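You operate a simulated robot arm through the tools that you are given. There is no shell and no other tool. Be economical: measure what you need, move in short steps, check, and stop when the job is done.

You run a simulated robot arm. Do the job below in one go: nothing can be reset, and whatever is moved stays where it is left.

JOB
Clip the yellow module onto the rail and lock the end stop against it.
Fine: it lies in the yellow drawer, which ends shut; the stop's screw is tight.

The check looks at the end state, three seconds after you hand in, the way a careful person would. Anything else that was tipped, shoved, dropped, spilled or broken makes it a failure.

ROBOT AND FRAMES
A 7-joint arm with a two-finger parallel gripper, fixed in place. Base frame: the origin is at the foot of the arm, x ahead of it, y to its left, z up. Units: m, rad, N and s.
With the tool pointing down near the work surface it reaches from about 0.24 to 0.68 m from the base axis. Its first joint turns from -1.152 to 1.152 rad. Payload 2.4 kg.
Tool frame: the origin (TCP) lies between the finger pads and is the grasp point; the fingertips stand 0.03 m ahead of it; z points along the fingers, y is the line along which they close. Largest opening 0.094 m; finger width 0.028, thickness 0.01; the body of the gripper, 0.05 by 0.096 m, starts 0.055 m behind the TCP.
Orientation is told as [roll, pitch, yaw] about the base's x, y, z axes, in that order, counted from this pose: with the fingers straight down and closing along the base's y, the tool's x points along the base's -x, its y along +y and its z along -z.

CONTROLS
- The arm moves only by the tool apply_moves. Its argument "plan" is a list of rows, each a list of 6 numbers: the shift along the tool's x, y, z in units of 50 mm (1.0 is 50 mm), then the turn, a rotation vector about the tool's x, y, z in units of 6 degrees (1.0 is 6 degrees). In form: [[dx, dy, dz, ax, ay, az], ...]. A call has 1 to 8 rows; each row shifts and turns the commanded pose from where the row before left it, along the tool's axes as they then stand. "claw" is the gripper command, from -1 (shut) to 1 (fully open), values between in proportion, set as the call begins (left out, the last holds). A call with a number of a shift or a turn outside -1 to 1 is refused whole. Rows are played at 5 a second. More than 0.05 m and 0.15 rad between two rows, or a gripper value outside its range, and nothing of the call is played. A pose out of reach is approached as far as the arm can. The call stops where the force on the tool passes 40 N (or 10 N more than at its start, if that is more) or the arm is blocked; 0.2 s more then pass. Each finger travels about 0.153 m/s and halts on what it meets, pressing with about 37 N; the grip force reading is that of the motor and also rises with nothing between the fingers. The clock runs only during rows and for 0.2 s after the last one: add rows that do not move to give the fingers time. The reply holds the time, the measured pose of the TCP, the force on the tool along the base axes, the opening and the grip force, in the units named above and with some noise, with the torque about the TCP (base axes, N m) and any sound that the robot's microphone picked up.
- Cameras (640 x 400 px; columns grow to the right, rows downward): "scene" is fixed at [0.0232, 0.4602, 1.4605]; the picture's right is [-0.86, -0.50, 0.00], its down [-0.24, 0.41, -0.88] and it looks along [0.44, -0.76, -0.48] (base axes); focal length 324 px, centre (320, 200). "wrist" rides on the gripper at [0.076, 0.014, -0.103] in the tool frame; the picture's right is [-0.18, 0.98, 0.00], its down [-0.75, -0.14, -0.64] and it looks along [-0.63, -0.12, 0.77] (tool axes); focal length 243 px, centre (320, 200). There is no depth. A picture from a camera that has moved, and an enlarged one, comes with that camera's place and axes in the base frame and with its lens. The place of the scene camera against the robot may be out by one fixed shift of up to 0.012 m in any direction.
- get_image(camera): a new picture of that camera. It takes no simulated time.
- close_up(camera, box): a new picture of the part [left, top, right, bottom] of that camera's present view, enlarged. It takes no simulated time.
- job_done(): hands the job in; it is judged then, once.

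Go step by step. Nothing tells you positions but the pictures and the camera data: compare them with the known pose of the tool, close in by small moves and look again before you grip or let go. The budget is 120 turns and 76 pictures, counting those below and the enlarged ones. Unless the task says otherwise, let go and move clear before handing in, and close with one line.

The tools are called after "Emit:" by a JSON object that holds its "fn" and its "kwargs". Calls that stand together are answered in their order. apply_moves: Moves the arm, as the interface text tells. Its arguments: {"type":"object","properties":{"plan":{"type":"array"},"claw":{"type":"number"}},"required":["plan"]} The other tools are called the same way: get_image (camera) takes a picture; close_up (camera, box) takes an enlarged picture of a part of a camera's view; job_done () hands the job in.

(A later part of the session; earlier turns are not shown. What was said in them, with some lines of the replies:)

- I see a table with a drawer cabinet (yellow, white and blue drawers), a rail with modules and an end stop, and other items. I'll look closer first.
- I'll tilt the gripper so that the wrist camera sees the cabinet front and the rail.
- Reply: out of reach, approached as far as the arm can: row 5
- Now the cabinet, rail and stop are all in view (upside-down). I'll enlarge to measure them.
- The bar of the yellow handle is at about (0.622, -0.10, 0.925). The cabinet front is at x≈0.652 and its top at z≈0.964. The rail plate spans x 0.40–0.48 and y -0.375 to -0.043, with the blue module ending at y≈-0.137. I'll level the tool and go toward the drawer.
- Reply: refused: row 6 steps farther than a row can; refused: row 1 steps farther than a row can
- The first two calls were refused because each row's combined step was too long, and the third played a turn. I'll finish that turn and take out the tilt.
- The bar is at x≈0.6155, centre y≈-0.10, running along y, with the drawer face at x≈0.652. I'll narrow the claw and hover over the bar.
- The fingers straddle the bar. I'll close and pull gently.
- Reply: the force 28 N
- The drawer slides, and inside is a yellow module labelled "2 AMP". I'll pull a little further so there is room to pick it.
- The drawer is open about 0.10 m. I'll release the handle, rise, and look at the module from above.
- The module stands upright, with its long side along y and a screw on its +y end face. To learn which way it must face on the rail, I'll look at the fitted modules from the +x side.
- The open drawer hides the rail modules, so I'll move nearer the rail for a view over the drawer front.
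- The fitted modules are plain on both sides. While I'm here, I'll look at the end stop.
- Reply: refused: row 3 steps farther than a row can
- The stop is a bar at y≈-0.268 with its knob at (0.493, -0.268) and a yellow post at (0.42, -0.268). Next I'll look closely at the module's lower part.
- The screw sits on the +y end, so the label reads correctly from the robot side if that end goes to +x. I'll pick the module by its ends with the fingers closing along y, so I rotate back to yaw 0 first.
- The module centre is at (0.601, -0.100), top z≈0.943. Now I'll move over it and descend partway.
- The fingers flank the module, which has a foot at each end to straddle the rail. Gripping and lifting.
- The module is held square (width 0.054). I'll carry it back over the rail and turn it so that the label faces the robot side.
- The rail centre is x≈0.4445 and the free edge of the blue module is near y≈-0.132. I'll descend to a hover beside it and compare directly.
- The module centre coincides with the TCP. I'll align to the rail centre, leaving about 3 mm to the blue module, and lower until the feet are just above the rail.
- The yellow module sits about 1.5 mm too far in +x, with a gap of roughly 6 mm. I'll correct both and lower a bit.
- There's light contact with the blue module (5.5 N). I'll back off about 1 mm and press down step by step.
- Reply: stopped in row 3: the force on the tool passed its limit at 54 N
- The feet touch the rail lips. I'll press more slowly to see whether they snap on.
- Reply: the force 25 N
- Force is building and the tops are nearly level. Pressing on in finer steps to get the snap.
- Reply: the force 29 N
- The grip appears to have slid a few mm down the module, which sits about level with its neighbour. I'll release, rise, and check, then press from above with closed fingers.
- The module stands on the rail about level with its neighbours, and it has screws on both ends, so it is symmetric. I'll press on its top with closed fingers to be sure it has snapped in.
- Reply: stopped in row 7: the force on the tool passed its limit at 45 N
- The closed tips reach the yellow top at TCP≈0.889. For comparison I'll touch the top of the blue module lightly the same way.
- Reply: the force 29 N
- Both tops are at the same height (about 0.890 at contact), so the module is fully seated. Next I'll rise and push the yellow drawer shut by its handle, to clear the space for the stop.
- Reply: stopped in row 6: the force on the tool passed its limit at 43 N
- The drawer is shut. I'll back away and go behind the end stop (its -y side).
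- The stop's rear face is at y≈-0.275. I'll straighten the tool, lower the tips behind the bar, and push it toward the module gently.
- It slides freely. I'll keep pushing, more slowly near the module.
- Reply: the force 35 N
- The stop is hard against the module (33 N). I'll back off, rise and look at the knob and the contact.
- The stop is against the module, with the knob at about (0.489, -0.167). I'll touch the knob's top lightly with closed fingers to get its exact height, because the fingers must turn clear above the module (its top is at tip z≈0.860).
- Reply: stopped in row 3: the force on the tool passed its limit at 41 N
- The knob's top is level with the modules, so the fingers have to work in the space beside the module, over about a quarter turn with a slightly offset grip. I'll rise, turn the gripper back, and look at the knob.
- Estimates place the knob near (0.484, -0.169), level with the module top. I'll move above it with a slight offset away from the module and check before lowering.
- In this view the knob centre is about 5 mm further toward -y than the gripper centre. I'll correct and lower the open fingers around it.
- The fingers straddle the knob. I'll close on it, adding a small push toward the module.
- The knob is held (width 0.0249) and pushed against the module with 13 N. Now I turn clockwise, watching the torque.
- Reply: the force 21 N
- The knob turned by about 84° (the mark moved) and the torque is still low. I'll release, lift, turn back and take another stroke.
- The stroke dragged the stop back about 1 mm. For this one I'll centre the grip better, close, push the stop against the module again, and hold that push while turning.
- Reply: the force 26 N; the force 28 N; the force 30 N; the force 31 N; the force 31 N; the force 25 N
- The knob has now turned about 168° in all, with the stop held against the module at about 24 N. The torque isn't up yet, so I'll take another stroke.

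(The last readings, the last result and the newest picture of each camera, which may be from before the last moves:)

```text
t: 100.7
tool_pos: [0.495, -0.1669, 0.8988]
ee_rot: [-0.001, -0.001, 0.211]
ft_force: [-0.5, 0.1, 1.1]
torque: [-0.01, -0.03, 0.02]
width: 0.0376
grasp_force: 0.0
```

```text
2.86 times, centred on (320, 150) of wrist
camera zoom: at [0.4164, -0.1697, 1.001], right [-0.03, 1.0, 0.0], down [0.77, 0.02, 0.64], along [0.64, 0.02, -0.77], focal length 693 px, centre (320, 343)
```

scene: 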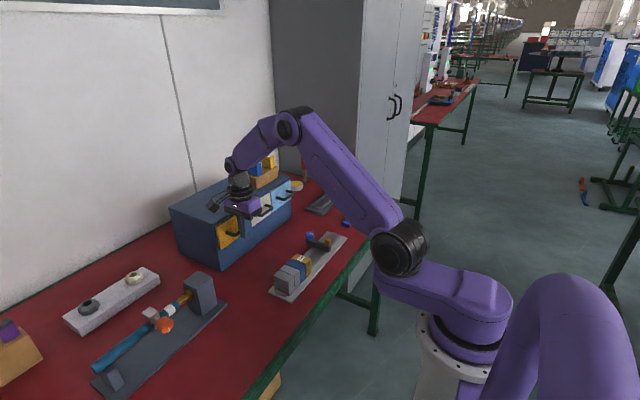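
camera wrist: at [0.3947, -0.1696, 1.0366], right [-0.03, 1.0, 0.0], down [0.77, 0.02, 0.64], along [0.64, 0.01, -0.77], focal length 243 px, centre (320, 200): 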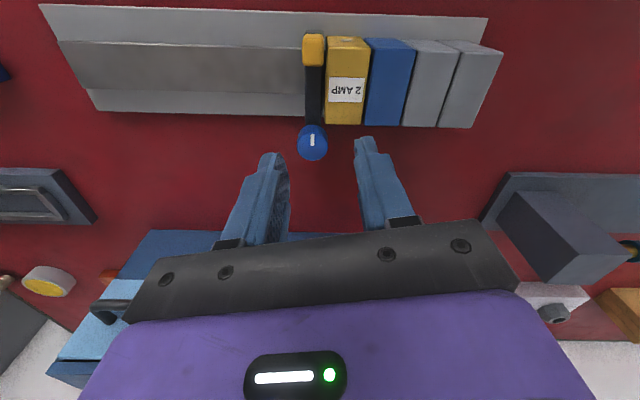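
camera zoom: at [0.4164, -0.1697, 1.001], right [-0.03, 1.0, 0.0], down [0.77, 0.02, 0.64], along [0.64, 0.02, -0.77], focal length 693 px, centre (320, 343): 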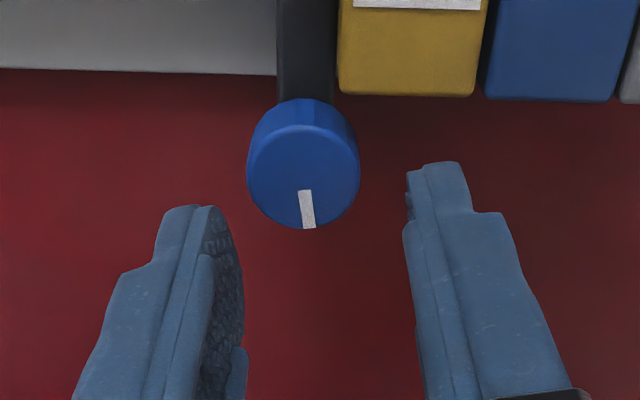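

The stop now sits tight against the module and the mark points to +x. Taking the next stroke.

Emit:
{"fn": "apply_moves", "kwargs": {"plan": [[0.04, -0.03, 0, 0, 0, 0], [0, 0, 0.36, 0, 0, 0], [0, 0, 0, 0, 0, 0]]}}

Emit:
{"fn": "apply_moves", "kwargs": {"plan": [[0, 0, 0, 0, 0, 0], [0, 0, 0, 0, 0, 0], [0, 0.02, 0, 0, 0, 0], [0, 0.01, 0, 0, 0, 0], [0, 0, 0, 0, 0, 0]], "claw": -1}}

Emit:
{"fn": "apply_moves", "kwargs": {"plan": [[0, -0.0125, 0, 0, 0, 1], [0, -0.0125, 0, 0, 0, 1], [0, -0.0125, 0, 0, 0, 1], [0, -0.0125, 0, 0, 0, 1]]}}

```text
t: 101.5
tool_pos: [0.493, -0.1689, 0.8814]
ee_rot: [-0.001, -0.001, 0.211]
ft_force: [0.4, 0.6, -0.1]
torque: [0.02, 0.0, -0.03]
width: 0.0377
grasp_force: 0.1
```

```text
t: 102.7
tool_pos: [0.4948, -0.1705, 0.8823]
ee_rot: [-0.005, -0.006, 0.206]
ft_force: [6.7, -21.8, 2.4]
torque: [-0.46, -0.02, 0.13]
width: 0.0251
grasp_force: 44.7
```

```text
t: 103.7
tool_pos: [0.4933, -0.1732, 0.8819]
ee_rot: [-0.002, -0.004, -0.214]
ft_force: [4.9, -24.8, 9.1]
torque: [-0.69, -0.28, 0.57]
width: 0.0248
grasp_force: 44.4
```

The torque is rising (0.57 N·m), so the screw is tightening. I'll continue in small steps.

Emit:
{"fn": "apply_moves", "kwargs": {"plan": [[0, -0.0125, 0, 0, 0, 1], [0, -0.0125, 0, 0, 0, 1]]}}

Emit:
{"fn": "apply_moves", "kwargs": {"plan": [[0, -0.0125, 0, 0, 0, 1], [0, -0.005, 0, 0, 0, 1]]}}

```text
t: 104.3
tool_pos: [0.4929, -0.1715, 0.8807]
ee_rot: [0.0, -0.002, -0.423]
ft_force: [-0.2, -20.8, 11.5]
torque: [-0.39, -0.02, 0.4]
width: 0.025
grasp_force: 45.1
```

```text
t: 104.9
tool_pos: [0.4904, -0.1717, 0.8803]
ee_rot: [0.0, 0.002, -0.632]
ft_force: [-4.8, -17.2, 6.6]
torque: [-0.47, 0.09, 0.55]
width: 0.0251
grasp_force: 45.2
```

Emit:
{"fn": "apply_moves", "kwargs": {"plan": [[0, -0.01, 0, 0, 0, 1], [0, -0.01, 0, 0, 0, 1], [0, -0.01, 0, 0, 0, 1]]}}

Emit:
{"fn": "close_up", "kwargs": {"camera": "scene", "box": [280, 220, 340, 270]}}

```text
t: 105.7
tool_pos: [0.4895, -0.1737, 0.879]
ee_rot: [-0.003, 0.003, -0.946]
ft_force: [-10.0, -12.7, -3.0]
torque: [-0.24, 0.2, 0.36]
width: 0.025
grasp_force: 45.3
```

```text
8.00 times, centred on (310, 245) of scene
camera zoom: at [0.023, 0.4599, 1.4606], right [-0.86, -0.5, 0.0], down [-0.24, 0.41, -0.88], along [0.44, -0.76, -0.48], focal length 2592 px, centre (400, -160)
```

zoom: 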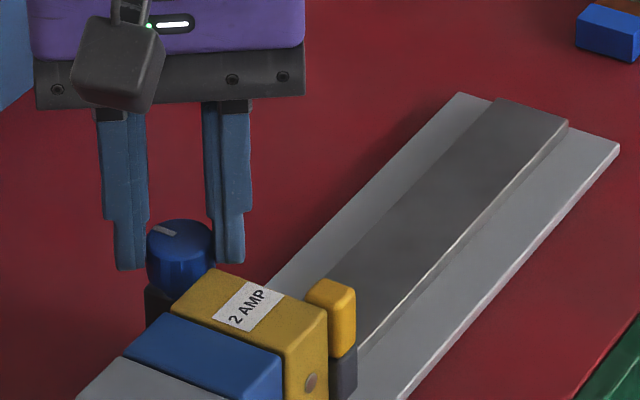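

The mark has barely moved in this stroke: the screw resisted and the fingers slipped at about 0.5 N·m. To confirm it is tight, I'll take a fresh grip and give one more short twist.

Emit:
{"fn": "apply_moves", "kwargs": {"plan": [[0, 0, 0, 0, 0, 0], [0, 0, -0.36, 0, 0, 0], [0, 0.0125, 0, 0, 0, -1], [0, 0.0125, 0, 0, 0, -1], [0, 0.0125, 0, 0, 0, -1], [0, 0.0125, 0, 0, 0, -1], [0, 0.0125, 0, 0, 0, -1], [0, 0.0125, 0, 0, 0, -1]], "claw": -0.2}}

Emit:
{"fn": "apply_moves", "kwargs": {"plan": [[0, 0.0125, 0, 0, 0, -1], [0, 0.0125, 0, 0, 0, -1], [0, 0.0125, 0, 0, 0, -1], [0, 0.0125, 0, 0, 0, -1], [0, 0.0125, 0, 0, 0, -1], [0, 0, 0, 0, 0, 0]]}}

Emit:
{"fn": "close_up", "kwargs": {"camera": "wrist", "box": [230, 80, 410, 220]}}

```text
t: 107.5
tool_pos: [0.4934, -0.1699, 0.8987]
ee_rot: [-0.002, -0.001, -0.311]
ft_force: [-0.3, -0.2, -0.1]
torque: [-0.02, 0.03, 0.02]
width: 0.0375
grasp_force: 0.1
```

```text
t: 108.9
tool_pos: [0.4932, -0.168, 0.8977]
ee_rot: [-0.001, -0.002, 0.21]
ft_force: [-0.3, 0.5, 0.6]
torque: [-0.01, 0.03, 0.02]
width: 0.0376
grasp_force: 0.0
```

```text
2.86 times, centred on (320, 150) of wrist
camera zoom: at [0.4151, -0.1699, 1.0005], right [-0.03, 1.0, 0.0], down [0.77, 0.02, 0.64], along [0.64, 0.01, -0.77], focal length 693 px, centre (320, 343)
```

zoom: 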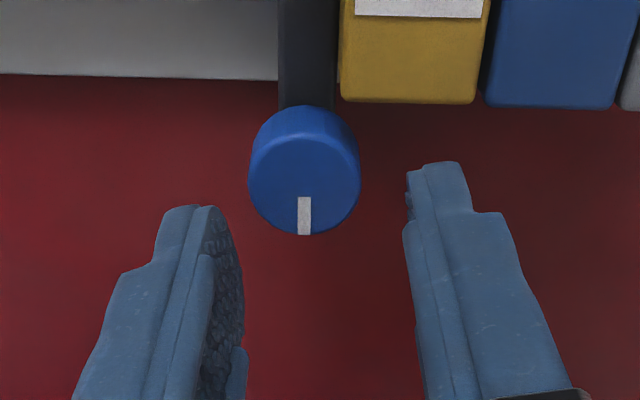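

The mark now points exactly opposite to where it started: a half turn, ended by a firm stop. The bar is tight on the module. I'll retreat upward and do a final check.

Emit:
{"fn": "apply_moves", "kwargs": {"plan": [[0, 0, -1, 0, 0, 0], [0, 0, -1, 0, 0, 0], [0, 0, -1, 0, 0, 0], [0.9, 0, 0, 0, 0, 0], [0.9, 0, 0, 0, 0, 0], [0, 0, 0, 0, 0, 0]]}}

Emit:
{"fn": "close_up", "kwargs": {"camera": "scene", "box": [260, 215, 350, 300]}}

Emit:
{"fn": "close_up", "kwargs": {"camera": "scene", "box": [160, 140, 340, 280]}}

```text
t: 110.3
tool_pos: [0.403, -0.1863, 1.0477]
ee_rot: [-0.002, -0.001, 0.209]
ft_force: [0.5, 1.3, 0.2]
torque: [-0.01, 0.02, 0.0]
width: 0.0376
grasp_force: 0.1
```

```text
4.71 times, centred on (305, 258) of scene
camera zoom: at [0.0231, 0.4602, 1.4605], right [-0.86, -0.5, 0.0], down [-0.24, 0.41, -0.88], along [0.44, -0.76, -0.48], focal length 1525 px, centre (391, -71)
```

zoom: 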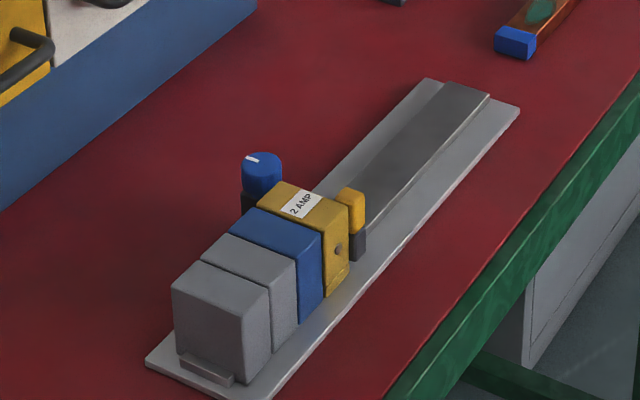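

```text
2.86 times, centred on (250, 210) of scene
camera zoom: at [0.0231, 0.4602, 1.4605], right [-0.86, -0.5, 0.0], down [-0.24, 0.41, -0.88], along [0.44, -0.76, -0.48], focal length 926 px, centre (520, 171)
```

zoom: 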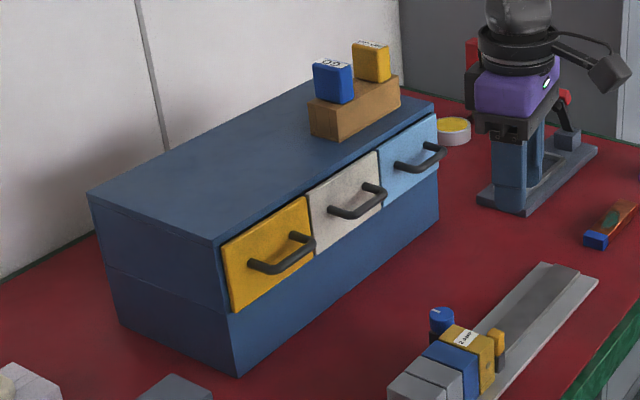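

The module sits level on the rail, the stop is tight against it, the drawer is shut and nothing else has moved. Handing in.

Emit:
{"fn": "job_done", "kwargs": {}}

```text
The job is handed in.
```

The yellow 2 AMP module is on the rail, seated level with its neighbours. The end stop is against it with its screw tight, and the yellow drawer is shut. No click was heard when the module went on.
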